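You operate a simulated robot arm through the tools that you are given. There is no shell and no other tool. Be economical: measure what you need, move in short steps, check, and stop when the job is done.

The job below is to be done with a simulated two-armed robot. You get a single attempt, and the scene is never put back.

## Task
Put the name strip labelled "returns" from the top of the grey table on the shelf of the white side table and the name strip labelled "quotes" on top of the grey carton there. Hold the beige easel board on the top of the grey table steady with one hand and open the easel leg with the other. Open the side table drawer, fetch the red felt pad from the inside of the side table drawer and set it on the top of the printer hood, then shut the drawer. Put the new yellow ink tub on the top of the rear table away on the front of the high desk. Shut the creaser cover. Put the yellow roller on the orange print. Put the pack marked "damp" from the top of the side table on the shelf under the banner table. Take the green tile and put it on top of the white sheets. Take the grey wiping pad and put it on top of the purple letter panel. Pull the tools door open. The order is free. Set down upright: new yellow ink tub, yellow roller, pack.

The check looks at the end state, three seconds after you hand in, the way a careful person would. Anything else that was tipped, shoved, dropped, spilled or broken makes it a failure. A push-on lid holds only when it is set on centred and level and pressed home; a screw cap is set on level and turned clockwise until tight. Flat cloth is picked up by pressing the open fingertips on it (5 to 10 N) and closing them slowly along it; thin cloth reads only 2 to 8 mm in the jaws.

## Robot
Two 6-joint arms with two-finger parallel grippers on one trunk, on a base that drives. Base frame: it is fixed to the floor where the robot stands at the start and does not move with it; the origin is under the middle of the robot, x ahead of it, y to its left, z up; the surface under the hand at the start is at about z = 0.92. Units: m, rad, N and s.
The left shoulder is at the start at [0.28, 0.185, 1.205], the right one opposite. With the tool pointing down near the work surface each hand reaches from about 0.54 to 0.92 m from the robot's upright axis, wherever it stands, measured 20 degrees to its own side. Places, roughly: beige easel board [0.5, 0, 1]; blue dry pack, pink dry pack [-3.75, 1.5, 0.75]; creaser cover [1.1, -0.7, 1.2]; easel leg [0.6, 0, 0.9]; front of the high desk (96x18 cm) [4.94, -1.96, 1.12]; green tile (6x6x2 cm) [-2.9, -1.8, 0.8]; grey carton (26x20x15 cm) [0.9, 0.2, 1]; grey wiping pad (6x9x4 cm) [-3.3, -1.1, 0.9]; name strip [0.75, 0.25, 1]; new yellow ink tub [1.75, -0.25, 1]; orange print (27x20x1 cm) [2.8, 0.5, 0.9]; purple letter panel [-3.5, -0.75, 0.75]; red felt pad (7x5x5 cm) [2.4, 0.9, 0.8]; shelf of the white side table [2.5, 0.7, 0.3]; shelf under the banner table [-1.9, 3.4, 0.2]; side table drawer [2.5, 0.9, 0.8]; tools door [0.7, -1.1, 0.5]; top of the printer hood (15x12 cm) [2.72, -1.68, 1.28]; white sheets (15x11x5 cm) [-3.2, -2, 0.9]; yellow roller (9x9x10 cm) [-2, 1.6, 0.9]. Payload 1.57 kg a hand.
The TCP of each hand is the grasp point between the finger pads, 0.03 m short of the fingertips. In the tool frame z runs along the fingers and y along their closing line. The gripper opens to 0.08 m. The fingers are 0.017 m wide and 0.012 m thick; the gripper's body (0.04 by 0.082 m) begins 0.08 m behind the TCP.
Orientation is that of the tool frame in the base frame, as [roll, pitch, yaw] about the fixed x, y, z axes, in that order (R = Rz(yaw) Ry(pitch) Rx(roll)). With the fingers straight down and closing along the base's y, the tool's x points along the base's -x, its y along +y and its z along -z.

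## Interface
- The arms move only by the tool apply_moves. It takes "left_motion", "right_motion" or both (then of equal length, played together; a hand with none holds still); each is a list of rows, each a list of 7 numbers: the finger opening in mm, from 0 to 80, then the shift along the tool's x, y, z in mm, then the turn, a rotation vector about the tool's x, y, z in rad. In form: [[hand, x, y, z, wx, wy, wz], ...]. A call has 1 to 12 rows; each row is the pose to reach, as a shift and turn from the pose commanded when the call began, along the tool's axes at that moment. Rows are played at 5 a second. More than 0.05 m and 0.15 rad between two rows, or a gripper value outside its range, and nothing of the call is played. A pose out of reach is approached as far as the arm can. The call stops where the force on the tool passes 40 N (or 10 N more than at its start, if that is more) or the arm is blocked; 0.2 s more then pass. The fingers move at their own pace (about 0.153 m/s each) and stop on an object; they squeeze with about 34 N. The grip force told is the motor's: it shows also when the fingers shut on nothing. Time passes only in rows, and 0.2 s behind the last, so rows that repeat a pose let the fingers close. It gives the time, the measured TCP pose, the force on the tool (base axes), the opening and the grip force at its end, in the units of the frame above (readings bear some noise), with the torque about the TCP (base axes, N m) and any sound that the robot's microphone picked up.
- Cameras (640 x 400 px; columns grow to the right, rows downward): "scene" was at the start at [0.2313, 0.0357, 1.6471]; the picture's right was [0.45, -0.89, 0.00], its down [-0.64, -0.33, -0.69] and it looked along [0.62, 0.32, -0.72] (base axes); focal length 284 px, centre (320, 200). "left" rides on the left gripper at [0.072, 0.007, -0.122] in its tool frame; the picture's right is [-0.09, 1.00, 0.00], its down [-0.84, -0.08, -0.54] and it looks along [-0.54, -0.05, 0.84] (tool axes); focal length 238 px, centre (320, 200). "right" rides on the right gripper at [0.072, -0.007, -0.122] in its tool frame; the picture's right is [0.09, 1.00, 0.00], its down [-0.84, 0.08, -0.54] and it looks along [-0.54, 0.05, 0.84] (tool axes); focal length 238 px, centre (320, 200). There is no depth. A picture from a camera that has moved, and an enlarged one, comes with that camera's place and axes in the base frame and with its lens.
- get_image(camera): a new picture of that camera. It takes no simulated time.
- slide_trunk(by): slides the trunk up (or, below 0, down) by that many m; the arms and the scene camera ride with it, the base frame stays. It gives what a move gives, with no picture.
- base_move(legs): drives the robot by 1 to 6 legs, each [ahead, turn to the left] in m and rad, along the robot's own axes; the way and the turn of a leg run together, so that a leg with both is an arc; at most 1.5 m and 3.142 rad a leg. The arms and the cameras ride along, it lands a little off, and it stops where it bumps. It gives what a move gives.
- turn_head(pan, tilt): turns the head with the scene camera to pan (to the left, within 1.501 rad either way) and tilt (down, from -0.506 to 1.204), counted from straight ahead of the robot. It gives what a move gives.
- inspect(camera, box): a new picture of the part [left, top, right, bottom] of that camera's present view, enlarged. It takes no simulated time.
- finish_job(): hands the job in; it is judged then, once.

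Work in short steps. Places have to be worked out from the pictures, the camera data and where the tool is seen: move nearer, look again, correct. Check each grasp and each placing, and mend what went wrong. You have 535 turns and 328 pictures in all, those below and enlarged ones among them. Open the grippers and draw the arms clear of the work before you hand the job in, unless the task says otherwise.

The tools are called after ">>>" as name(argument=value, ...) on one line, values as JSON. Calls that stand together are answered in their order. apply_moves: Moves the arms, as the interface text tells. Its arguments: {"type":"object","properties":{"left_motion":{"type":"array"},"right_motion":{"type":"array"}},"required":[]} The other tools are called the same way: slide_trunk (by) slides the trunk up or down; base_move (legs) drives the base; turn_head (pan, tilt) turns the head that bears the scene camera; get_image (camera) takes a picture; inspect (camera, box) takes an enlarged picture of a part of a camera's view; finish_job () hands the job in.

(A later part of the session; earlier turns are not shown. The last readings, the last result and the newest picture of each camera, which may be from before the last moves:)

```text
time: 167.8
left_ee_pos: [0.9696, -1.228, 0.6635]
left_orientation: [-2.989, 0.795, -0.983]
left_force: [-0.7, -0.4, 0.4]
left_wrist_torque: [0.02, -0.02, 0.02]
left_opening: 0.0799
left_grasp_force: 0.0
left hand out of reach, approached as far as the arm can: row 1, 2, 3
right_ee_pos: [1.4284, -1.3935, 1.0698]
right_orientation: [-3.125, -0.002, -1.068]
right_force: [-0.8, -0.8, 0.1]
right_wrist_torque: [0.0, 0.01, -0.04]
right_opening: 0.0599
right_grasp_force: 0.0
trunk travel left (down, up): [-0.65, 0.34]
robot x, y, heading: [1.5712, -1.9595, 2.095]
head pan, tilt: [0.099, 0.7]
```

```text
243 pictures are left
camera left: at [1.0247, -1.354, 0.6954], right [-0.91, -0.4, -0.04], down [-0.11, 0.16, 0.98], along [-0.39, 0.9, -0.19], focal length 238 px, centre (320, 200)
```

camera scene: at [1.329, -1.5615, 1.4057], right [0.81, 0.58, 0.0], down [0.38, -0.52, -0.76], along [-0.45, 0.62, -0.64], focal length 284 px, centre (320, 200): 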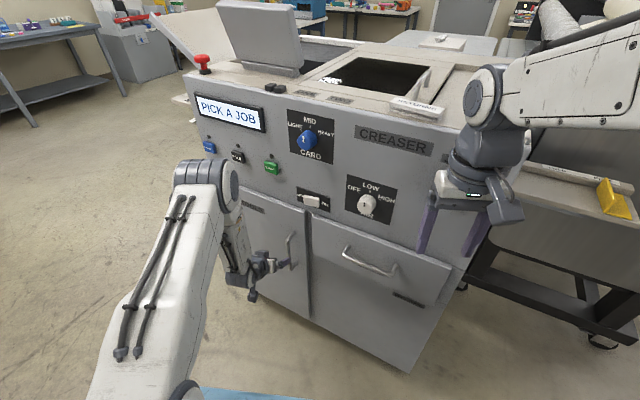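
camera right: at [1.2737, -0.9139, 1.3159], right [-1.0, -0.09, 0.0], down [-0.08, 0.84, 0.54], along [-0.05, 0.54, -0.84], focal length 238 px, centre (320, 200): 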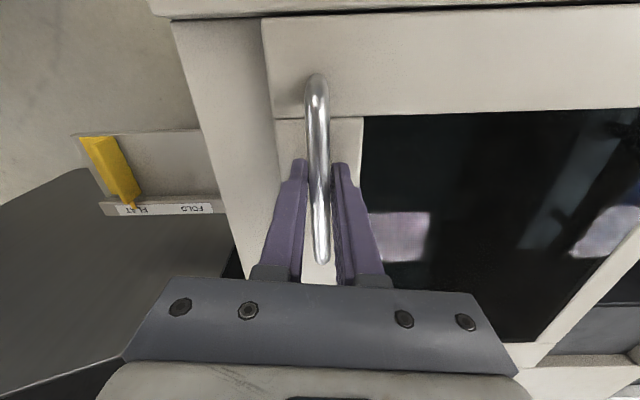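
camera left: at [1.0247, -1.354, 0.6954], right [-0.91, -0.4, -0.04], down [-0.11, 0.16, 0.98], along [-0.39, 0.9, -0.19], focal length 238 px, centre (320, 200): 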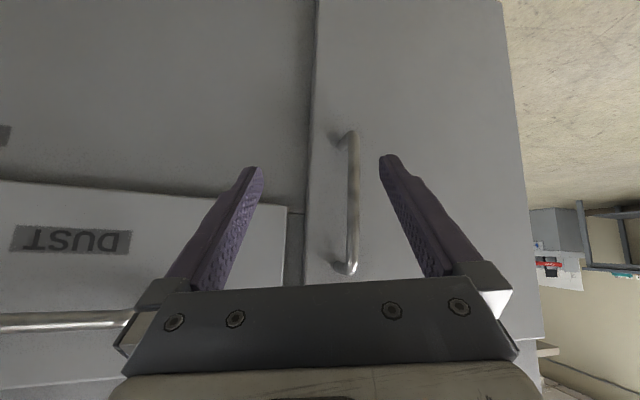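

Now it is within reach. The bar is triangulated at [0.879, -1.116]; I align sideways, advance, and close.

>>> apply_moves(left_motion=[[80, -5, 18, 5, 0, 0, 0], [80, -15, 31, 12, 0, 0, 0], [80, -40, 31, 30, 0, 0, 0], [80, -65, 31, 55, 0, 0, 0], [80, -89, 31, 83, 0, 0, 0]])

>>> get_image(camera="left")

```text
time: 169.0
left_ee_pos: [0.9019, -1.1721, 0.675]
left_orientation: [-2.966, 0.799, -0.982]
left_force: [0.0, -0.3, -0.2]
left_wrist_torque: [0.0, 0.0, 0.03]
left_opening: 0.08
left_grasp_force: 0.0
left hand out of reach, approached as far as the arm can: row 4, 5
right_ee_pos: [1.4277, -1.3927, 1.0698]
right_orientation: [-3.125, -0.003, -1.068]
right_force: [-1.0, 0.0, 0.6]
right_wrist_torque: [0.04, -0.01, -0.02]
right_opening: 0.0601
right_grasp_force: 0.1
trunk travel left (down, up): [-0.65, 0.34]
robot x, y, heading: [1.5698, -1.9632, 2.097]
head pan, tilt: [0.099, 0.7]
```

```text
242 pictures are left
camera left: at [0.9542, -1.3011, 0.7054], right [-0.92, -0.39, -0.06], down [-0.12, 0.15, 0.98], along [-0.37, 0.91, -0.18], focal length 238 px, centre (320, 200)
```

left: 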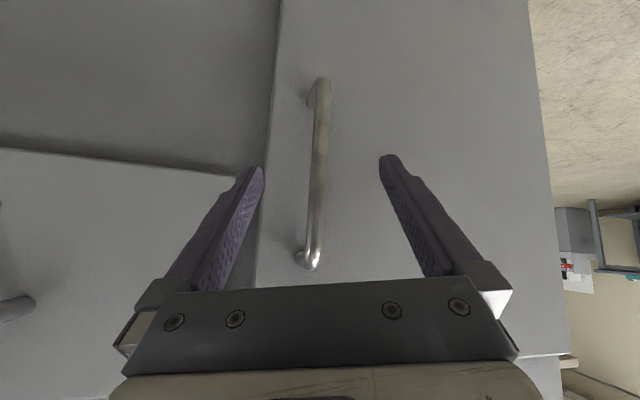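

Now the arm is nearly at full stretch. I drive the base ahead a little so the open fingers surround the bar.

>>> base_move(legs=[[0.04, 0]])

>>> get_image(camera="left")

```text
time: 169.9
left_ee_pos: [0.8827, -1.1379, 0.675]
left_orientation: [-2.97, 0.799, -0.986]
left_force: [0.5, -0.6, 0.1]
left_wrist_torque: [0.02, -0.05, 0.0]
left_opening: 0.0796
left_grasp_force: 0.0
right_ee_pos: [1.407, -1.3562, 1.0699]
right_orientation: [-3.126, -0.004, -1.068]
right_force: [-0.3, -0.9, 0.4]
right_wrist_torque: [0.0, -0.01, -0.02]
right_opening: 0.0599
right_grasp_force: 0.1
trunk travel left (down, up): [-0.65, 0.34]
robot x, y, heading: [1.5494, -1.9251, 2.097]
head pan, tilt: [0.099, 0.7]
```

```text
241 pictures are left
camera left: at [0.9338, -1.2666, 0.7059], right [-0.92, -0.39, -0.05], down [-0.12, 0.15, 0.98], along [-0.37, 0.91, -0.18], focal length 238 px, centre (320, 200)
```

left: 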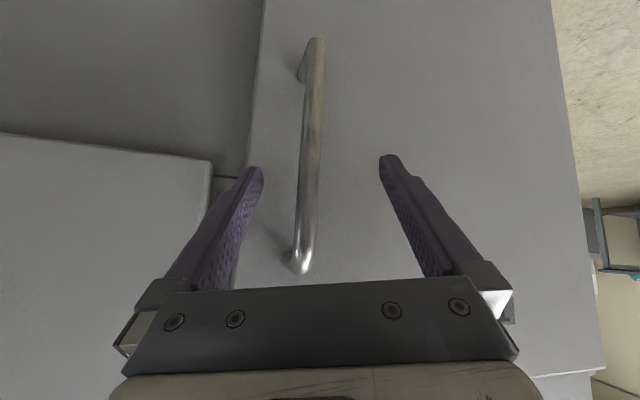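

The bar sits between the fingers, so I close.

>>> apply_moves(left_motion=[[40, 0, 0, 3, 0, 0, 0], [0, 0, 0, 5, 0, 0, 0], [0, 0, 0, 5, 0, 0, 0], [0, 0, 0, 5, 0, 0, 0]])

>>> get_image(camera="left")

```text
time: 171.0
left_ee_pos: [0.8887, -1.1316, 0.6732]
left_orientation: [-2.967, 0.797, -0.999]
left_force: [9.5, -12.8, 12.2]
left_wrist_torque: [-1.04, 0.5, -0.07]
left_opening: 0.0164
left_grasp_force: 32.4
right_ee_pos: [1.4083, -1.3592, 1.0707]
right_orientation: [-3.125, -0.003, -1.065]
right_force: [0.3, 0.1, -0.4]
right_wrist_torque: [0.0, -0.01, 0.0]
right_opening: 0.0599
right_grasp_force: 0.0
trunk travel left (down, up): [-0.65, 0.34]
robot x, y, heading: [1.5523, -1.9228, 2.096]
head pan, tilt: [0.099, 0.7]
stopped in row 4 (left hand): the force on the tool passed its limit at 40 N (the readings are from after the stop); the commanded pose is now the measured one
```

```text
240 pictures are left
camera left: at [0.9375, -1.2608, 0.7043], right [-0.93, -0.37, -0.06], down [-0.12, 0.15, 0.98], along [-0.36, 0.91, -0.19], focal length 238 px, centre (320, 200)
```

left: 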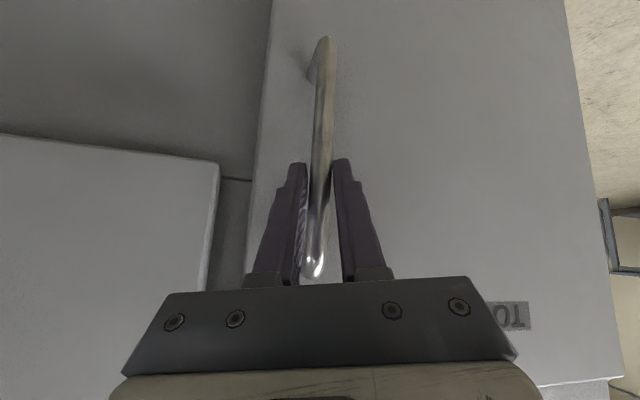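

The bar is gripped. I pull the door along its arc about the hinge near x 0.52, first 25°.

>>> apply_moves(left_motion=[[0, 18, 15, -21, 0, 0, 0], [0, 35, 32, -42, 0, 0, 0], [0, 50, 51, -61, 0, 0, 0], [0, 64, 72, -79, 0, 0, 0], [0, 76, 95, -96, 0, 0, 0]])

>>> get_image(camera="scene")

```text
time: 172.2
left_ee_pos: [0.8536, -1.2813, 0.6727]
left_orientation: [-2.962, 0.797, -0.994]
left_force: [-4.5, 1.1, 5.1]
left_wrist_torque: [0.26, 0.83, 0.08]
left_opening: 0.0171
left_grasp_force: 32.6
left hand out of reach, approached as far as the arm can: row 1
right_ee_pos: [1.4074, -1.358, 1.0692]
right_orientation: [-3.126, -0.002, -1.067]
right_force: [-0.1, 0.8, -0.2]
right_wrist_torque: [0.0, 0.0, 0.03]
right_opening: 0.0597
right_grasp_force: 0.1
trunk travel left (down, up): [-0.65, 0.34]
robot x, y, heading: [1.5511, -1.9239, 2.09]
head pan, tilt: [0.099, 0.7]
```

```text
239 pictures are left
camera scene: at [1.4204, -1.7175, 1.4058], right [0.81, 0.58, 0.0], down [0.37, -0.52, -0.76], along [-0.44, 0.62, -0.64], focal length 284 px, centre (320, 200)
```

scene: 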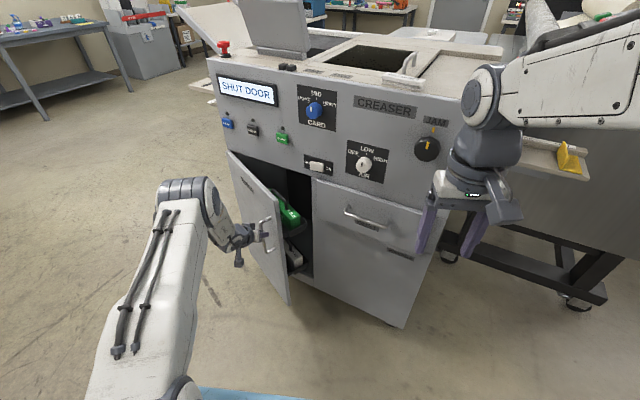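

The door follows, about 25° open. I continue the arc to about 65°.

>>> apply_moves(left_motion=[[0, 11, 25, -16, 0, 0, 0], [0, 20, 51, -30, 0, 0, 0], [0, 27, 79, -43, 0, 0, 0], [0, 33, 108, -54, 0, 0, 0], [0, 37, 138, -63, 0, 0, 0], [0, 38, 168, -70, 0, 0, 0], [0, 38, 199, -75, 0, 0, 0], [0, 36, 230, -79, 0, 0, 0]])

>>> get_image(camera="scene")

```text
time: 174.0
left_ee_pos: [0.6802, -1.4586, 0.6713]
left_orientation: [-2.97, 0.797, -0.994]
left_force: [-4.6, 6.6, 2.8]
left_wrist_torque: [0.3, 1.2, 0.11]
left_opening: 0.0169
left_grasp_force: 32.2
right_ee_pos: [1.4086, -1.3573, 1.069]
right_orientation: [-3.127, -0.004, -1.065]
right_force: [0.8, 0.1, -0.6]
right_wrist_torque: [0.0, -0.02, 0.0]
right_opening: 0.0601
right_grasp_force: 0.0
trunk travel left (down, up): [-0.65, 0.34]
robot x, y, heading: [1.5512, -1.9235, 2.095]
head pan, tilt: [0.099, 0.7]
```

```text
238 pictures are left
camera scene: at [1.4202, -1.7172, 1.4057], right [0.81, 0.58, 0.0], down [0.37, -0.52, -0.76], along [-0.44, 0.62, -0.64], focal length 284 px, centre (320, 200)
```

scene: 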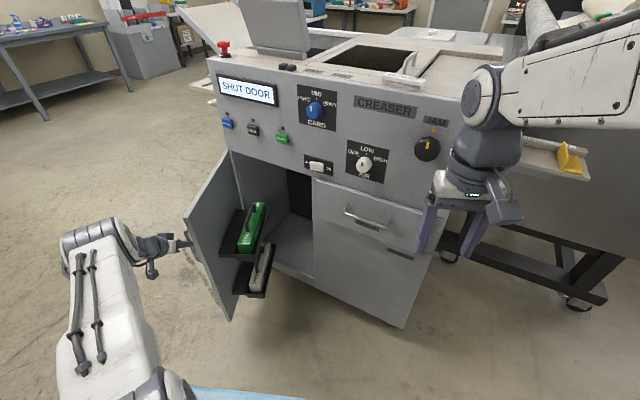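

>>> apply_moves(left_motion=[[0, -4, 31, -1, 0, 0, 0], [0, -10, 62, -1, 0, 0, 0], [0, -17, 92, 2, 0, 0, 0], [80, -17, 92, 2, 0, 0, 0], [80, -17, 92, 2, 0, 0, 0]])

>>> get_image(camera="left")

>>> get_image(camera="scene")

```text
time: 175.2
left_ee_pos: [0.6295, -1.4901, 0.6752]
left_orientation: [-2.965, 0.796, -0.994]
left_force: [-0.4, 0.2, 0.3]
left_wrist_torque: [0.03, 0.04, -0.01]
left_opening: 0.0801
left_grasp_force: 0.0
left hand out of reach, approached as far as the arm can: row 2, 3, 4, 5
right_ee_pos: [1.4074, -1.3582, 1.0695]
right_orientation: [-3.126, -0.003, -1.066]
right_force: [-0.1, -0.9, -0.2]
right_wrist_torque: [0.03, -0.01, 0.02]
right_opening: 0.0603
right_grasp_force: 0.0
trunk travel left (down, up): [-0.65, 0.34]
robot x, y, heading: [1.5499, -1.9242, 2.094]
head pan, tilt: [0.099, 0.7]
```

```text
237 pictures are left
camera left: at [0.6793, -1.6187, 0.7062], right [-0.92, -0.38, -0.06], down [-0.12, 0.15, 0.98], along [-0.36, 0.91, -0.19], focal length 238 px, centre (320, 200)
```

left: 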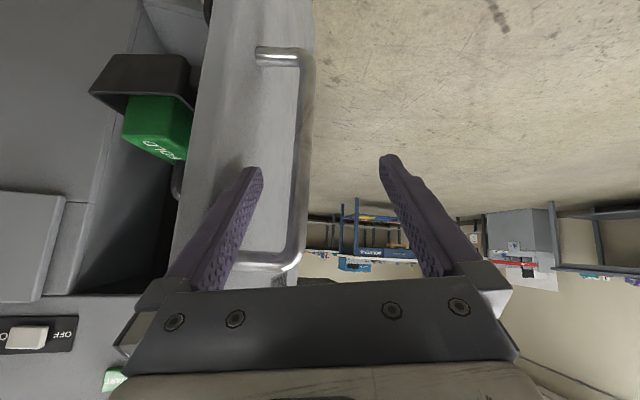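

```text
236 pictures are left
camera scene: at [1.42, -1.7176, 1.4057], right [0.81, 0.58, 0.0], down [0.37, -0.52, -0.76], along [-0.45, 0.62, -0.64], focal length 284 px, centre (320, 200)
```

scene: 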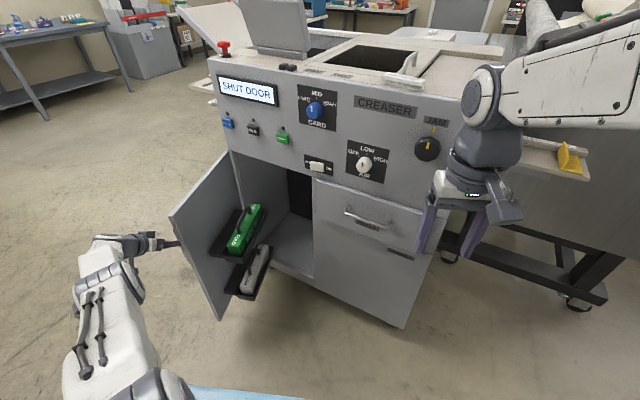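

The door is open almost 80° and released. I draw the hand straight back along its own axis.

>>> apply_moves(left_motion=[[80, 0, 0, -20, 0, 0, 0], [80, 0, 0, -50, 0, 0, 0], [80, 0, 0, -90, 0, 0, 0], [80, 0, -20, -130, 0, 0, 0], [80, 0, -40, -170, 0, 0.05, 0]])

>>> get_image(camera="scene")

```text
time: 176.4
left_ee_pos: [0.7052, -1.5881, 0.7985]
left_orientation: [-2.974, 0.746, -1.007]
left_force: [0.4, -0.4, 0.5]
left_wrist_torque: [-0.02, 0.0, -0.01]
left_opening: 0.08
left_grasp_force: 0.0
right_ee_pos: [1.4081, -1.3578, 1.0696]
right_orientation: [-3.126, -0.001, -1.067]
right_force: [-0.9, 0.5, -0.3]
right_wrist_torque: [-0.04, 0.0, 0.02]
right_opening: 0.06
right_grasp_force: 0.0
trunk travel left (down, up): [-0.65, 0.34]
robot x, y, heading: [1.549, -1.9268, 2.09]
head pan, tilt: [0.099, 0.7]
```

```text
235 pictures are left
camera scene: at [1.4197, -1.7174, 1.4056], right [0.81, 0.58, 0.0], down [0.37, -0.52, -0.76], along [-0.44, 0.62, -0.64], focal length 284 px, centre (320, 200)
```

scene: 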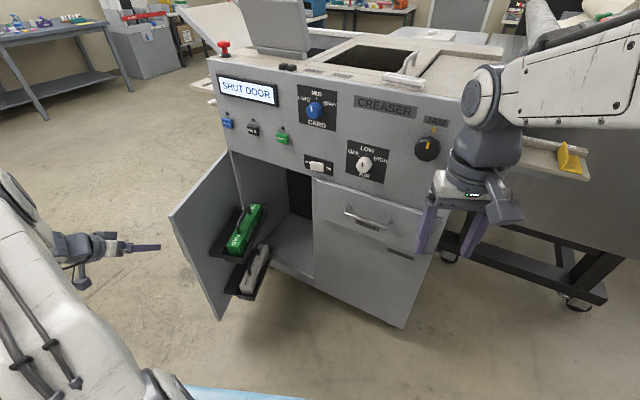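

The tools door stays open. I straighten the left hand, raise the trunk, and drive in a little to pick RETURNS up with the right hand.

>>> slide_trunk(by=0.25)

>>> apply_moves(left_motion=[[80, 0, 0, -20, 0, 0.1, 0], [80, 0, 0, -40, 0, 0.2, 0], [80, 0, 0, -60, 0, 0.3, 0], [80, -10, 0, -80, 0, 0.4, 0], [80, -30, 0, -100, 0, 0.5, 0], [80, -50, 0, -120, 0, 0.6, 0], [80, -60, 0, -140, 0, 0.7, 0], [80, -60, 0, -150, 0, 0.75, 0]], right_motion=[[60, 0, 0, 0, 0, 0, -0.134], [60, 0, 0, 0, 0, 0, -0.268], [60, 0, 0, 0, 0, 0, -0.4], [60, 0, 0, 0, 0, 0, -0.535], [60, 0, 0, 0, 0, 0, -0.67], [60, 0, 0, 0, 0, 0, -0.8], [60, 0, 0, 0, 0, 0, -0.935], [60, 0, 0, 0, 0, 0, -1.07]])

>>> base_move(legs=[[0.24, 0]])

>>> get_image(camera="scene")

```text
time: 179.0
left_ee_pos: [0.7047, -1.5892, 1.0478]
left_orientation: [-2.974, 0.746, -1.005]
left_force: [-0.1, -0.4, 0.3]
left_wrist_torque: [-0.01, -0.01, -0.03]
left_opening: 0.0801
left_grasp_force: 0.1
right_ee_pos: [1.4058, -1.3577, 1.3191]
right_orientation: [-3.126, -0.005, -1.066]
right_force: [-0.6, -0.8, 0.0]
right_wrist_torque: [0.0, -0.03, -0.02]
right_opening: 0.06
right_grasp_force: 0.0
trunk travel left (down, up): [-0.9, 0.09]
robot x, y, heading: [1.5455, -1.9244, 2.093]
head pan, tilt: [0.099, 0.7]
```

```text
time: 180.8
left_ee_pos: [0.7133, -1.6503, 1.1973]
left_orientation: [-3.018, 0.001, -1.119]
left_force: [-0.1, 0.3, 0.8]
left_wrist_torque: [0.03, 0.0, -0.02]
left_opening: 0.0798
left_grasp_force: 0.1
right_ee_pos: [1.4069, -1.3574, 1.319]
right_orientation: [-3.134, -0.015, 0.008]
right_force: [0.2, 0.1, -0.7]
right_wrist_torque: [-0.02, 0.01, 0.04]
right_opening: 0.0601
right_grasp_force: 0.1
trunk travel left (down, up): [-0.9, 0.09]
robot x, y, heading: [1.5489, -1.9249, 2.097]
head pan, tilt: [0.099, 0.7]
```

```text
time: 182.5
left_ee_pos: [0.5924, -1.4395, 1.1969]
left_orientation: [-3.017, 0.002, -1.121]
left_force: [-0.2, 0.1, 0.4]
left_wrist_torque: [0.02, 0.01, 0.03]
left_opening: 0.0802
left_grasp_force: 0.0
right_ee_pos: [1.2866, -1.1477, 1.3192]
right_orientation: [-3.135, -0.017, 0.005]
right_force: [-1.3, -0.4, 0.1]
right_wrist_torque: [0.01, 0.04, -0.02]
right_opening: 0.06
right_grasp_force: 0.1
trunk travel left (down, up): [-0.9, 0.09]
robot x, y, heading: [1.4265, -1.7156, 2.093]
head pan, tilt: [0.099, 0.7]
```

```text
234 pictures are left
camera scene: at [1.2995, -1.5079, 1.6557], right [0.81, 0.58, 0.0], down [0.37, -0.52, -0.77], along [-0.45, 0.62, -0.64], focal length 284 px, centre (320, 200)
```

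scene: 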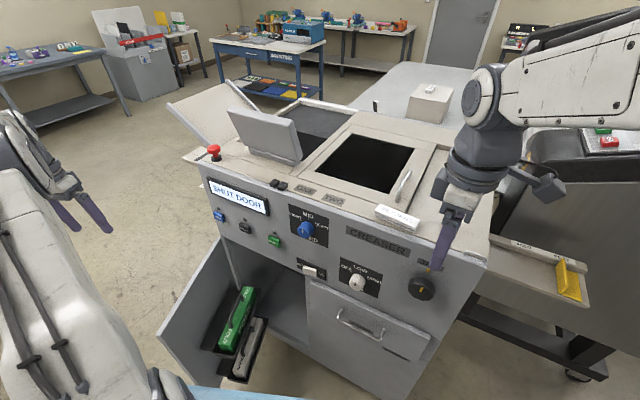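

>>> apply_moves(right_motion=[[70, -25, -33, 0, 0, 0, 0], [70, -50, -66, 0, 0, 0, 0], [70, -75, -99, 10, 0, 0, 0], [70, -100, -132, 30, 0, 0, 0], [70, -126, -161, 55, 0, 0, 0]])

>>> get_image(camera="right")

```text
time: 183.7
left_ee_pos: [0.5939, -1.44, 1.1972]
left_orientation: [-3.017, 0.002, -1.12]
left_force: [-0.4, -0.4, -0.1]
left_wrist_torque: [0.02, -0.03, 0.02]
left_opening: 0.08
left_grasp_force: 0.0
right_ee_pos: [1.1612, -0.9853, 1.2616]
right_orientation: [-3.137, -0.015, 0.005]
right_force: [-0.6, -0.7, 0.0]
right_wrist_torque: [-0.03, 0.02, -0.03]
right_opening: 0.0703
right_grasp_force: 0.1
trunk travel left (down, up): [-0.9, 0.09]
robot x, y, heading: [1.4295, -1.7132, 2.093]
head pan, tilt: [0.099, 0.7]
```

```text
233 pictures are left
camera right: at [1.2311, -0.9804, 1.3841], right [0.1, -1.0, 0.0], down [-0.84, -0.08, 0.53], along [-0.53, -0.05, -0.85], focal length 238 px, centre (320, 200)
```

right: 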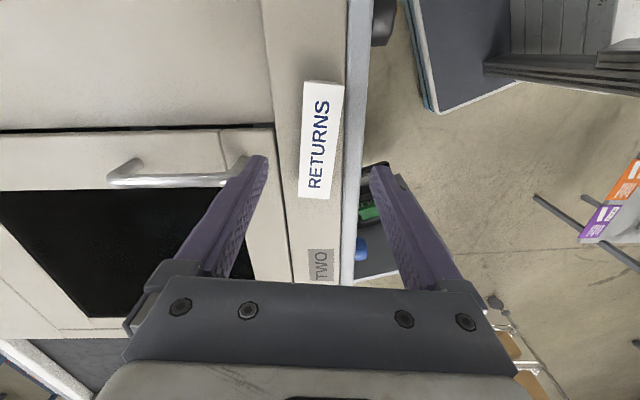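

>>> apply_moves(right_motion=[[70, -2, 2, 30, 0, 0, 0], [70, -2, 2, 55, 0, 0, 0], [70, -2, 2, 70, 0, 0, 0], [0, -2, 2, 70, 0, 0, 0], [0, -2, 2, 70, 0, 0, 0], [0, -2, 2, 70, 0, 0, 0], [0, -2, 2, 30, 0, 0, 0], [0, -2, 2, -10, 0, 0, 0], [0, 20, 30, -50, 0, 0, 0], [0, 50, 60, -70, 0, 0, 0], [0, 80, 95, -80, 0, 0, 0]])

>>> get_image(camera="right")

```text
refused: row 9 steps farther than a row can; nothing moved
```

```text
232 pictures are left
camera right: at [1.2311, -0.9804, 1.3841], right [0.1, -1.0, 0.0], down [-0.84, -0.08, 0.53], along [-0.53, -0.05, -0.85], focal length 238 px, centre (320, 200)
```

right: 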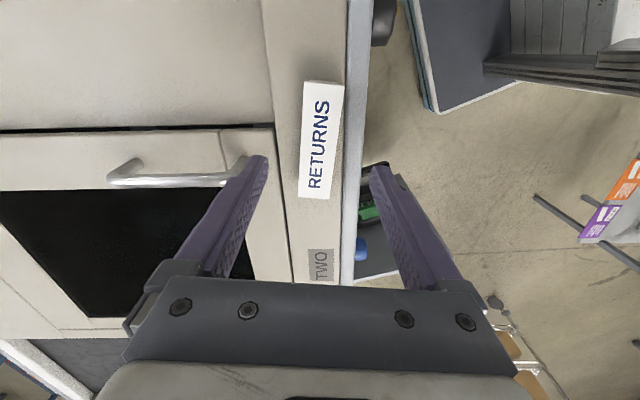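

I shorten the oversize step.

>>> apply_moves(right_motion=[[70, -2, 2, 30, 0, 0, 0], [70, -2, 2, 55, 0, 0, 0], [70, -2, 2, 70, 0, 0, 0], [0, -2, 2, 70, 0, 0, 0], [0, -2, 2, 70, 0, 0, 0], [0, -2, 2, 70, 0, 0, 0], [0, -2, 2, 35, 0, 0, 0], [0, -2, 2, 0, 0, 0, 0], [0, 15, 20, -30, 0, 0, 0], [0, 40, 45, -50, 0, 0, 0], [0, 65, 75, -70, 0, 0, 0]])

>>> get_image(camera="right")

```text
time: 186.1
left_ee_pos: [0.5925, -1.4414, 1.1971]
left_orientation: [-3.018, 0.004, -1.118]
left_force: [-0.9, 0.0, 0.0]
left_wrist_torque: [0.02, 0.01, -0.03]
left_opening: 0.0798
left_grasp_force: 0.1
right_ee_pos: [1.2242, -1.0631, 1.3335]
right_orientation: [-3.136, -0.016, 0.006]
right_force: [0.7, 0.1, -0.6]
right_wrist_torque: [-0.02, 0.0, 0.02]
right_opening: 0.0308
right_grasp_force: 33.5
trunk travel left (down, up): [-0.9, 0.09]
robot x, y, heading: [1.4327, -1.7166, 2.086]
head pan, tilt: [0.099, 0.7]
```

```text
231 pictures are left
camera right: at [1.2952, -1.0565, 1.4556], right [0.1, -1.0, 0.0], down [-0.84, -0.08, 0.53], along [-0.53, -0.05, -0.85], focal length 238 px, centre (320, 200)
```

right: 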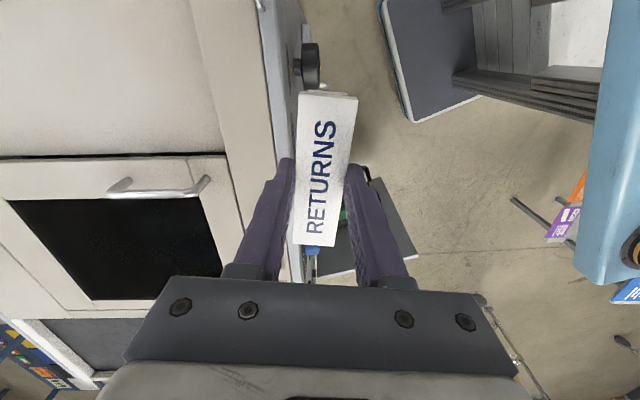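

RETURNS is now in the right hand. I back off, turn to face +x, and look at the way toward the side table.

>>> base_move(legs=[[-0.1, 0], [0, -2.09]])

>>> turn_head(pan=0.5, tilt=0.4)

>>> get_image(camera="scene")

>>> turn_head(pan=-0.3, tilt=0.4)

>>> get_image(camera="scene")

```text
time: 192.3
left_ee_pos: [2.135, -1.2145, 1.1971]
left_orientation: [-3.018, 0.002, 3.071]
left_force: [0.1, -0.2, 0.2]
left_wrist_torque: [-0.01, 0.01, 0.0]
left_opening: 0.0799
left_grasp_force: 0.0
right_ee_pos: [2.1446, -1.9502, 1.334]
right_orientation: [-3.137, -0.017, -2.09]
right_force: [-0.3, 0.5, -0.2]
right_wrist_torque: [-0.01, 0.04, 0.02]
right_opening: 0.0308
right_grasp_force: 34.1
trunk travel left (down, up): [-0.9, 0.09]
robot x, y, heading: [1.4805, -1.8017, 0.0]
head pan, tilt: [0.099, 0.7]
```

```text
time: 193.2
left_ee_pos: [2.1343, -1.214, 1.1971]
left_orientation: [-3.019, 0.002, 3.069]
left_force: [0.0, -0.6, 0.1]
left_wrist_torque: [-0.01, 0.01, -0.02]
left_opening: 0.08
left_grasp_force: 0.1
right_ee_pos: [2.1467, -1.9495, 1.3341]
right_orientation: [-3.137, -0.015, -2.09]
right_force: [0.2, 0.5, 0.0]
right_wrist_torque: [-0.01, 0.01, 0.01]
right_opening: 0.0308
right_grasp_force: 34.0
trunk travel left (down, up): [-0.9, 0.09]
robot x, y, heading: [1.479, -1.8031, 0.001]
head pan, tilt: [0.499, 0.4]
```

```text
230 pictures are left
camera scene: at [1.72, -1.758, 1.6825], right [0.48, -0.88, 0.0], down [-0.34, -0.19, -0.92], along [0.81, 0.44, -0.39], focal length 284 px, centre (320, 200)
```

scene: 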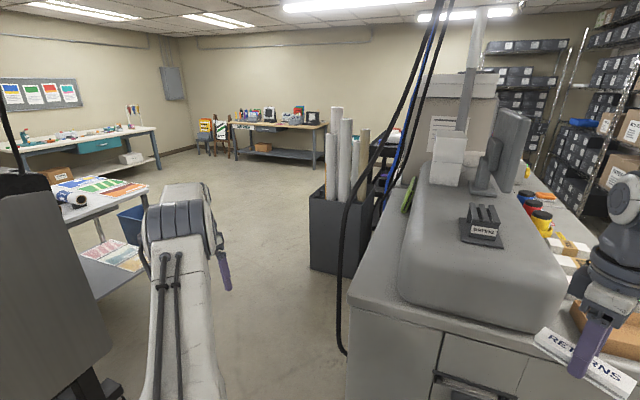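

```text
time: 194.3
left_ee_pos: [2.1339, -1.2137, 1.1971]
left_orientation: [-3.019, 0.004, 3.07]
left_force: [0.2, 0.9, 0.7]
left_wrist_torque: [0.01, -0.03, 0.04]
left_opening: 0.08
left_grasp_force: 0.1
right_ee_pos: [2.1458, -1.9495, 1.3332]
right_orientation: [-3.136, -0.015, -2.09]
right_force: [-0.5, -0.7, -1.2]
right_wrist_torque: [0.01, 0.0, 0.0]
right_opening: 0.0308
right_grasp_force: 34.3
trunk travel left (down, up): [-0.9, 0.09]
robot x, y, heading: [1.4804, -1.7988, 0.001]
head pan, tilt: [-0.3, 0.4]
```

```text
229 pictures are left
camera scene: at [1.7271, -1.8296, 1.6826], right [-0.3, -0.96, 0.0], down [-0.37, 0.12, -0.92], along [0.88, -0.27, -0.39], focal length 284 px, centre (320, 200)
```

scene: 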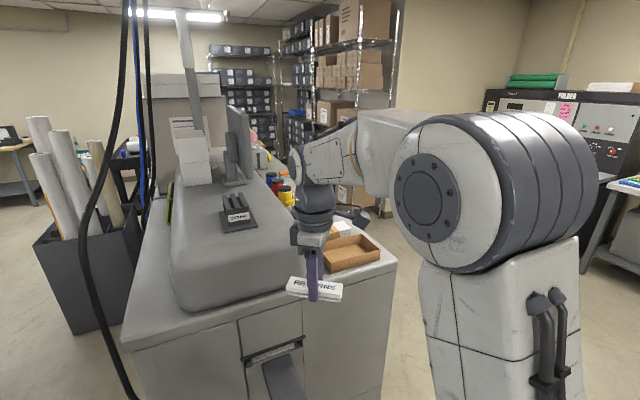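

The side table is beyond the laminator, through the gap between it and the printer. I tuck the left arm and drive to about (2.15, -1.1).

>>> apply_moves(left_motion=[[40, 30, -35, -20, 0, 0, 0], [40, 60, -70, -40, 0, 0, 0], [40, 90, -105, -70, 0, 0, 0], [40, 120, -140, -100, 0, 0, 0], [40, 150, -170, -130, 0, 0, 0], [40, 170, -200, -160, 0, 0, 0]])

>>> base_move(legs=[[0, 0.8], [0.95, 0]])

>>> turn_head(pan=0.3, tilt=0.6)

>>> get_image(camera="scene")

```text
refused: row 1 steps farther than a row can; nothing moved
```

```text
time: 199.3
left_ee_pos: [1.8602, -0.5646, 1.1972]
left_orientation: [-3.006, -0.011, -2.402]
left_force: [-0.7, -6.1, 0.9]
left_wrist_torque: [0.54, -0.02, 0.3]
left_opening: 0.076
left_grasp_force: 0.0
right_ee_pos: [2.4001, -1.0634, 1.3336]
right_orientation: [-3.138, -0.016, -1.286]
right_force: [0.3, 0.3, -0.5]
right_wrist_torque: [-0.01, 0.0, -0.02]
right_opening: 0.0306
right_grasp_force: 34.3
trunk travel left (down, up): [-0.9, 0.09]
robot x, y, heading: [1.8304, -1.4365, 0.799]
head pan, tilt: [-0.3, 0.4]
stopped in leg 2: the force on the tool passed its limit at 136 N (the readings are from after the stop); the commanded pose is now the measured one
```

```text
time: 200.3
left_ee_pos: [1.862, -0.5641, 1.1965]
left_orientation: [-3.006, -0.01, -2.401]
left_force: [-2.2, -8.1, -0.8]
left_wrist_torque: [0.56, -0.26, 0.4]
left_opening: 0.0761
left_grasp_force: 0.0
right_ee_pos: [2.4009, -1.0647, 1.3328]
right_orientation: [-3.139, -0.016, -1.29]
right_force: [0.5, 0.5, -0.4]
right_wrist_torque: [-0.01, 0.01, 0.02]
right_opening: 0.0306
right_grasp_force: 34.0
trunk travel left (down, up): [-0.9, 0.09]
robot x, y, heading: [1.8295, -1.4426, 0.798]
head pan, tilt: [0.3, 0.6]
```

```text
228 pictures are left
camera scene: at [1.9811, -1.2467, 1.6644], right [0.89, -0.45, 0.0], down [-0.26, -0.5, -0.83], along [0.37, 0.74, -0.56], focal length 284 px, centre (320, 200)
```

scene: 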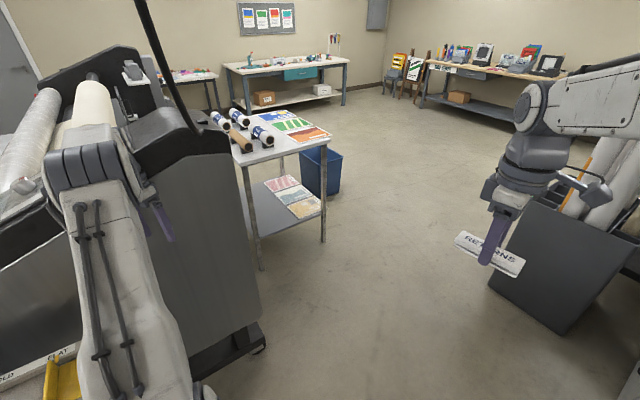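

The arm move was refused, so the untucked left hand bumped the laminator's side. I back off at once, then tuck the arm properly.

>>> base_move(legs=[[-0.2, 0]])

>>> get_image(camera="scene")

```text
time: 201.9
left_ee_pos: [1.7218, -0.7064, 1.1973]
left_orientation: [-3.007, -0.009, -2.4]
left_force: [0.9, 0.1, -0.4]
left_wrist_torque: [-0.04, -0.02, 0.02]
left_opening: 0.0798
left_grasp_force: 0.1
right_ee_pos: [2.262, -1.2051, 1.3326]
right_orientation: [-3.138, -0.017, -1.286]
right_force: [0.7, -0.1, -1.1]
right_wrist_torque: [-0.01, 0.04, 0.01]
right_opening: 0.0309
right_grasp_force: 34.0
trunk travel left (down, up): [-0.9, 0.09]
robot x, y, heading: [1.6934, -1.5807, 0.803]
head pan, tilt: [0.3, 0.6]
```

```text
227 pictures are left
camera scene: at [1.8429, -1.3887, 1.6644], right [0.89, -0.45, 0.0], down [-0.26, -0.5, -0.82], along [0.37, 0.74, -0.57], focal length 284 px, centre (320, 200)
```

scene: 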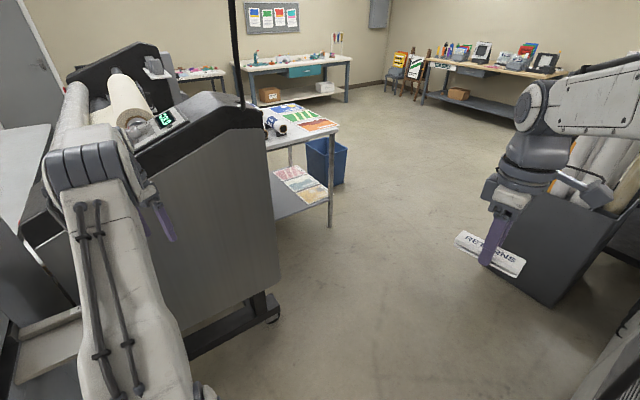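

>>> apply_moves(left_motion=[[40, 20, -27, -22, 0, 0, 0], [40, 40, -54, -44, 0, 0, 0], [40, 60, -81, -66, 0, 0, 0], [40, 80, -108, -88, 0, 0, 0], [40, 100, -135, -110, 0, 0, 0], [40, 120, -162, -132, 0, 0, 0], [40, 140, -189, -154, 0, 0, 0], [40, 160, -216, -176, 0, 0, 0], [40, 180, -243, -198, 0, 0, 0]])

```text
time: 203.9
left_ee_pos: [1.736, -0.9868, 1.4276]
left_orientation: [-3.008, -0.011, -2.402]
left_force: [0.5, 0.2, -0.4]
left_wrist_torque: [0.02, 0.0, -0.01]
left_opening: 0.0399
left_grasp_force: 0.1
right_ee_pos: [2.2627, -1.2071, 1.3336]
right_orientation: [-3.14, -0.015, -1.288]
right_force: [0.6, -0.9, 0.5]
right_wrist_torque: [0.01, -0.03, 0.0]
right_opening: 0.0306
right_grasp_force: 34.1
trunk travel left (down, up): [-0.9, 0.09]
robot x, y, heading: [1.6913, -1.5797, 0.8]
head pan, tilt: [0.3, 0.6]
```

I thread the gap between laminator and printer in short legs.

>>> base_move(legs=[[0.42, 0], [0.3, -0.4], [0.35, 0]])

>>> turn_head(pan=0.9, tilt=0.6)

>>> get_image(camera="scene")

```text
time: 205.7
left_ee_pos: [1.9034, -0.8118, 1.4313]
left_orientation: [-3.008, -0.009, -2.4]
left_force: [-1.1, -0.8, 0.9]
left_wrist_torque: [0.09, -0.08, -0.03]
left_opening: 0.0399
left_grasp_force: 0.0
right_ee_pos: [2.4306, -1.0305, 1.3363]
right_orientation: [-3.132, -0.013, -1.288]
right_force: [-0.1, -1.0, 0.3]
right_wrist_torque: [0.11, -0.09, -0.02]
right_opening: 0.0307
right_grasp_force: 34.1
trunk travel left (down, up): [-0.9, 0.09]
robot x, y, heading: [1.8634, -1.4069, 0.804]
head pan, tilt: [0.3, 0.6]
stopped in leg 1: the robot was blocked; the commanded pose is now the measured one
```

```text
time: 206.7
left_ee_pos: [1.9052, -0.8096, 1.4293]
left_orientation: [-3.009, -0.012, -2.4]
left_force: [-0.5, 1.0, 0.1]
left_wrist_torque: [0.03, -0.01, 0.01]
left_opening: 0.0403
left_grasp_force: 0.0
right_ee_pos: [2.4318, -1.0291, 1.3348]
right_orientation: [-3.137, -0.014, -1.285]
right_force: [0.3, -0.5, -1.3]
right_wrist_torque: [0.02, -0.02, 0.0]
right_opening: 0.0307
right_grasp_force: 33.6
trunk travel left (down, up): [-0.9, 0.09]
robot x, y, heading: [1.8641, -1.4058, 0.806]
head pan, tilt: [0.901, 0.6]
```

```text
226 pictures are left
camera scene: at [1.9619, -1.2037, 1.6644], right [0.99, 0.13, 0.0], down [0.07, -0.56, -0.83], along [-0.11, 0.82, -0.56], focal length 284 px, centre (320, 200)
```

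scene: 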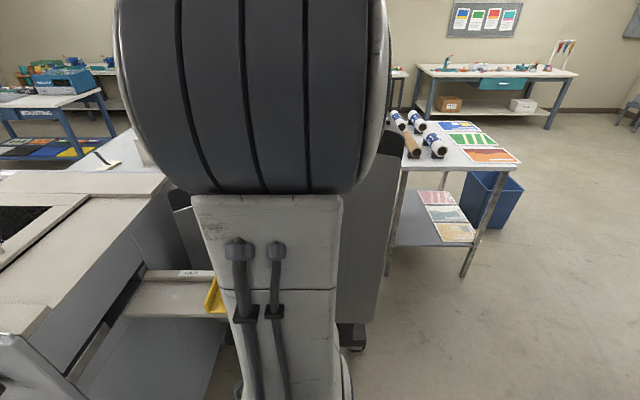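

Blocked again; I look down to the right front to see what the base touches.

>>> turn_head(pan=-0.3, tilt=1.2)

>>> get_image(camera="scene")

>>> turn_head(pan=0.35, tilt=1.2)

>>> get_image(camera="scene")

```text
time: 208.1
left_ee_pos: [1.906, -0.8119, 1.429]
left_orientation: [-3.009, -0.01, -2.399]
left_force: [0.5, -0.6, 0.0]
left_wrist_torque: [0.0, -0.01, 0.04]
left_opening: 0.0397
left_grasp_force: 0.1
right_ee_pos: [2.4318, -1.0297, 1.3346]
right_orientation: [-3.136, -0.014, -1.285]
right_force: [-0.1, 0.0, -0.3]
right_wrist_torque: [0.04, 0.01, -0.01]
right_opening: 0.0306
right_grasp_force: 34.1
trunk travel left (down, up): [-0.9, 0.09]
robot x, y, heading: [1.8627, -1.4058, 0.8]
head pan, tilt: [-0.3, 1.201]
```

```text
225 pictures are left
camera scene: at [2.0227, -1.2642, 1.6198], right [0.48, -0.88, 0.0], down [-0.82, -0.45, -0.36], along [0.32, 0.17, -0.93], focal length 284 px, centre (320, 200)
```

scene: 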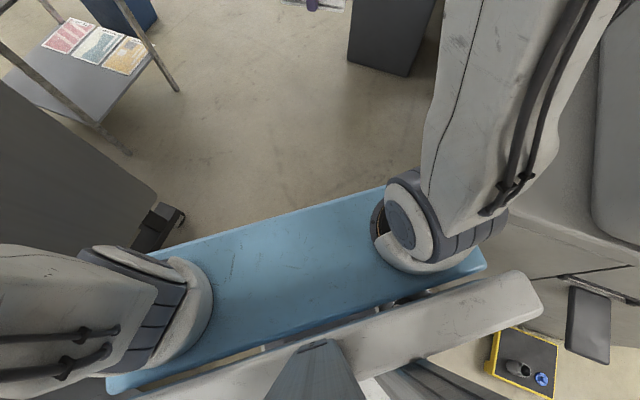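

```text
time: 209.2
left_ee_pos: [1.905, -0.8112, 1.4292]
left_orientation: [-3.009, -0.009, -2.4]
left_force: [-0.8, 0.3, 0.0]
left_wrist_torque: [0.0, 0.01, 0.03]
left_opening: 0.0398
left_grasp_force: 0.2
right_ee_pos: [2.4334, -1.0297, 1.3353]
right_orientation: [-3.136, -0.015, -1.284]
right_force: [0.3, -0.1, -0.7]
right_wrist_torque: [0.02, -0.01, -0.01]
right_opening: 0.0307
right_grasp_force: 35.0
trunk travel left (down, up): [-0.9, 0.09]
robot x, y, heading: [1.8639, -1.402, 0.803]
head pan, tilt: [0.351, 1.201]
```

```text
224 pictures are left
camera scene: at [1.9964, -1.24, 1.6198], right [0.91, -0.41, 0.0], down [-0.38, -0.85, -0.36], along [0.15, 0.33, -0.93], focal length 284 px, centre (320, 200)
```

scene: 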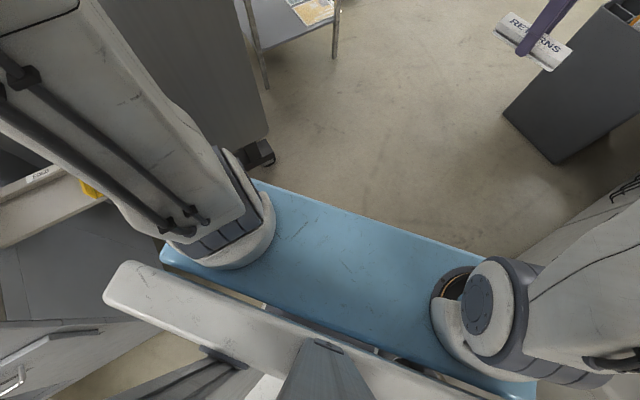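

Probably the right elbow touches the cables hanging by the printer. I back off and take a line closer to the laminator.

>>> base_move(legs=[[-0.15, 0], [0, 0.1]])

>>> base_move(legs=[[0.6, 0]])

```text
time: 211.1
left_ee_pos: [1.7421, -0.9165, 1.4299]
left_orientation: [-3.008, -0.01, -2.301]
left_force: [0.1, -1.1, 0.2]
left_wrist_torque: [0.02, 0.0, -0.01]
left_opening: 0.04
left_grasp_force: 0.0
right_ee_pos: [2.2882, -1.0806, 1.335]
right_orientation: [-3.137, -0.014, -1.186]
right_force: [0.3, 0.1, -0.7]
right_wrist_torque: [-0.01, -0.02, 0.0]
right_opening: 0.0307
right_grasp_force: 33.8
trunk travel left (down, up): [-0.9, 0.09]
robot x, y, heading: [1.7591, -1.5168, 0.896]
head pan, tilt: [0.351, 1.201]
```

```text
time: 214.0
left_ee_pos: [2.0672, -0.5034, 1.4301]
left_orientation: [-3.002, -0.043, -2.291]
left_force: [-0.7, -4.9, 2.1]
left_wrist_torque: [-0.12, 0.1, 0.09]
left_opening: 0.0373
left_grasp_force: 0.1
right_ee_pos: [2.6183, -0.6619, 1.3339]
right_orientation: [-3.135, -0.014, -1.182]
right_force: [0.4, -0.3, -0.3]
right_wrist_torque: [-0.01, -0.01, -0.05]
right_opening: 0.0309
right_grasp_force: 33.6
trunk travel left (down, up): [-0.9, 0.09]
robot x, y, heading: [2.0909, -1.09, 0.906]
head pan, tilt: [0.351, 1.201]
stopped in leg 1: the force on the tool passed its limit at 60 N (the readings are from after the stop); the commanded pose is now the measured one
```

>>> turn_head(pan=0.45, tilt=0.5)

>>> get_image(camera="scene")

>>> get_image(camera="left")

```text
time: 215.1
left_ee_pos: [2.0665, -0.5029, 1.4304]
left_orientation: [-3.004, -0.04, -2.289]
left_force: [-0.8, -6.4, 0.5]
left_wrist_torque: [-0.21, 0.02, 0.1]
left_opening: 0.0368
left_grasp_force: 0.1
right_ee_pos: [2.6177, -0.661, 1.3345]
right_orientation: [-3.136, -0.015, -1.182]
right_force: [-0.4, 0.0, -0.1]
right_wrist_torque: [0.01, 0.02, 0.01]
right_opening: 0.0308
right_grasp_force: 33.5
trunk travel left (down, up): [-0.9, 0.09]
robot x, y, heading: [2.0874, -1.0955, 0.903]
head pan, tilt: [0.45, 0.499]
```

```text
223 pictures are left
camera scene: at [2.2083, -0.8798, 1.6734], right [0.98, -0.21, 0.0], down [-0.1, -0.47, -0.88], along [0.19, 0.86, -0.48], focal length 284 px, centre (320, 200)
```

scene: 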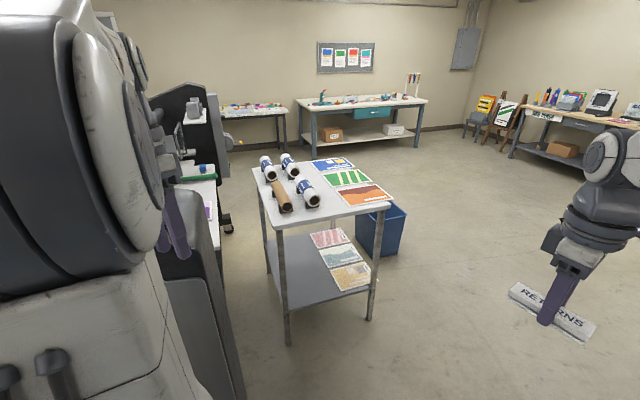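

```text
222 pictures are left
camera left: at [2.0048, -0.5393, 1.5512], right [-0.68, 0.72, -0.14], down [0.57, 0.64, 0.51], along [0.46, 0.27, -0.85], focal length 238 px, centre (320, 200)
```

left: 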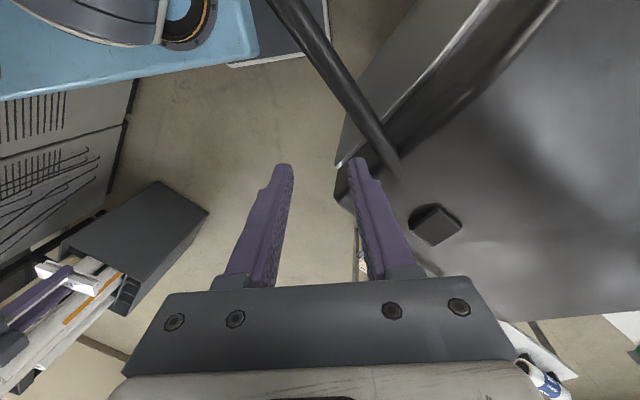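

The left finger touches a black rod at the laminator's corner. I move that hand inward, away from it.

>>> apply_moves(left_motion=[[40, 10, -30, 0, 0, 0, 0], [40, 30, -60, 0, 0, 0, 0], [40, 50, -90, -10, 0, 0, 0], [40, 70, -120, -20, 0, 0, 0]])

```text
time: 216.1
left_ee_pos: [2.0997, -0.5731, 1.4825]
left_orientation: [-3.002, -0.041, -2.29]
left_force: [0.8, 0.9, -0.2]
left_wrist_torque: [0.0, 0.03, 0.02]
left_opening: 0.0399
left_grasp_force: 0.0
left hand out of reach, approached as far as the arm can: row 3, 4
right_ee_pos: [2.619, -0.6604, 1.3346]
right_orientation: [-3.136, -0.014, -1.184]
right_force: [0.0, 0.0, -0.5]
right_wrist_torque: [0.0, 0.02, -0.04]
right_opening: 0.0306
right_grasp_force: 34.1
trunk travel left (down, up): [-0.9, 0.09]
robot x, y, heading: [2.0891, -1.0927, 0.902]
head pan, tilt: [0.45, 0.499]
```

>>> base_move(legs=[[0, -0.2], [0.5, 0], [0, 0.8], [0.3, 0]])

>>> turn_head(pan=0.1, tilt=0.8)

>>> get_image(camera="scene")

```text
time: 223.5
left_ee_pos: [2.1989, -0.0408, 1.4825]
left_orientation: [-3.001, -0.042, -1.684]
left_force: [-0.3, 0.0, 1.4]
left_wrist_torque: [-0.02, 0.0, 0.01]
left_opening: 0.0401
left_grasp_force: 0.0
right_ee_pos: [2.6758, 0.1834, 1.3349]
right_orientation: [-3.135, -0.014, -0.578]
right_force: [0.5, -0.6, -1.2]
right_wrist_torque: [0.0, 0.0, 0.01]
right_opening: 0.0308
right_grasp_force: 33.9
trunk travel left (down, up): [-0.9, 0.09]
robot x, y, heading: [2.4853, -0.4738, 1.509]
head pan, tilt: [0.45, 0.499]
```

```text
time: 224.3
left_ee_pos: [2.1986, -0.0399, 1.4831]
left_orientation: [-3.002, -0.042, -1.686]
left_force: [0.0, -0.7, -0.2]
left_wrist_torque: [-0.01, -0.02, -0.01]
left_opening: 0.0399
left_grasp_force: 0.0
right_ee_pos: [2.6763, 0.1834, 1.3336]
right_orientation: [-3.135, -0.014, -0.579]
right_force: [0.1, 0.2, -0.9]
right_wrist_torque: [-0.02, 0.0, -0.03]
right_opening: 0.0308
right_grasp_force: 33.8
trunk travel left (down, up): [-0.9, 0.09]
robot x, y, heading: [2.4869, -0.4742, 1.509]
head pan, tilt: [0.099, 0.799]
```

```text
221 pictures are left
camera scene: at [2.4935, -0.2339, 1.6475], right [1.0, 0.04, 0.0], down [0.03, -0.72, -0.7], along [-0.03, 0.7, -0.72], focal length 284 px, centre (320, 200)
```

scene: 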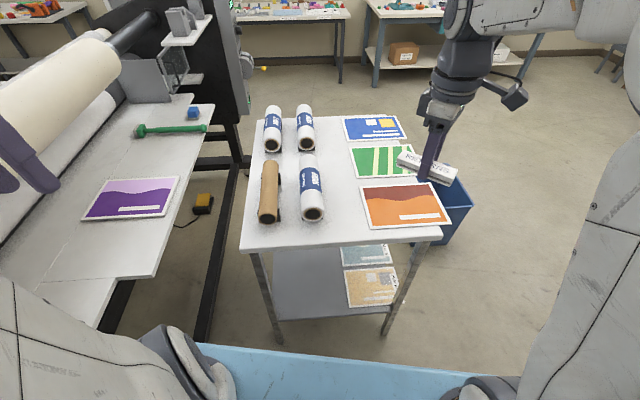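

No drawer on this side. The free part of the shelf is around (2.45, 0.45). Before lowering the trunk I check where the left elbow stands relative to the laminator's rear table.

>>> turn_head(pan=1.2, tilt=0.5)

>>> get_image(camera="scene")

```text
time: 225.7
left_ee_pos: [2.1986, -0.0407, 1.4837]
left_orientation: [-3.004, -0.042, -1.686]
left_force: [0.4, -0.2, -1.0]
left_wrist_torque: [-0.01, -0.01, 0.03]
left_opening: 0.0401
left_grasp_force: 0.0
right_ee_pos: [2.6756, 0.1822, 1.3331]
right_orientation: [-3.137, -0.013, -0.577]
right_force: [0.3, -0.3, -0.9]
right_wrist_torque: [0.02, 0.03, 0.0]
right_opening: 0.0306
right_grasp_force: 34.0
trunk travel left (down, up): [-0.9, 0.09]
robot x, y, heading: [2.4854, -0.4764, 1.511]
head pan, tilt: [1.201, 0.499]
```

```text
220 pictures are left
camera scene: at [2.4139, -0.2765, 1.6734], right [0.42, 0.91, 0.0], down [0.43, -0.2, -0.88], along [-0.8, 0.37, -0.48], focal length 284 px, centre (320, 200)
```

scene: 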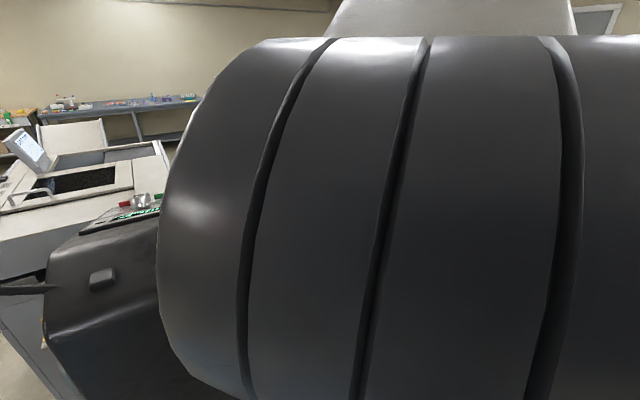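

The elbow sits close above the shoulder, so it will clear. I pull the right hand back a little, shift the base right and forward, then lower the trunk.

>>> apply_moves(right_motion=[[0, 18, 27, 0, 0, 0, 0], [0, 36, 54, 0, 0, 0, 0], [0, 54, 82, 0, 0, 0, 0], [0, 71, 109, 0, 0, 0, 0]])

>>> base_move(legs=[[0, -0.81], [0.18, 0], [0, 1.05]])

```text
time: 226.7
left_ee_pos: [2.1981, -0.0398, 1.4824]
left_orientation: [-3.002, -0.043, -1.687]
left_force: [0.1, 0.1, -0.6]
left_wrist_torque: [0.0, 0.0, 0.04]
left_opening: 0.0399
left_grasp_force: 0.0
right_ee_pos: [2.675, 0.0528, 1.3354]
right_orientation: [-3.137, -0.014, -0.58]
right_force: [-0.1, -0.5, 0.4]
right_wrist_torque: [-0.04, 0.03, 0.01]
right_opening: 0.0309
right_grasp_force: 34.3
trunk travel left (down, up): [-0.9, 0.09]
robot x, y, heading: [2.4849, -0.4736, 1.507]
head pan, tilt: [1.201, 0.499]
```

```text
time: 229.2
left_ee_pos: [2.5868, 0.0377, 1.483]
left_orientation: [-3.003, -0.041, -2.465]
left_force: [-0.1, -0.1, 0.6]
left_wrist_torque: [-0.02, 0.01, 0.01]
left_opening: 0.0399
left_grasp_force: 0.0
right_ee_pos: [2.9913, -0.2318, 1.3348]
right_orientation: [-3.137, -0.015, -1.358]
right_force: [-0.4, 0.6, -0.7]
right_wrist_torque: [0.03, -0.03, 0.02]
right_opening: 0.0308
right_grasp_force: 34.0
trunk travel left (down, up): [-0.9, 0.09]
robot x, y, heading: [2.4899, -0.4753, 0.73]
head pan, tilt: [1.201, 0.499]
stopped in leg 1: the robot was blocked; the commanded pose is now the measured one
```

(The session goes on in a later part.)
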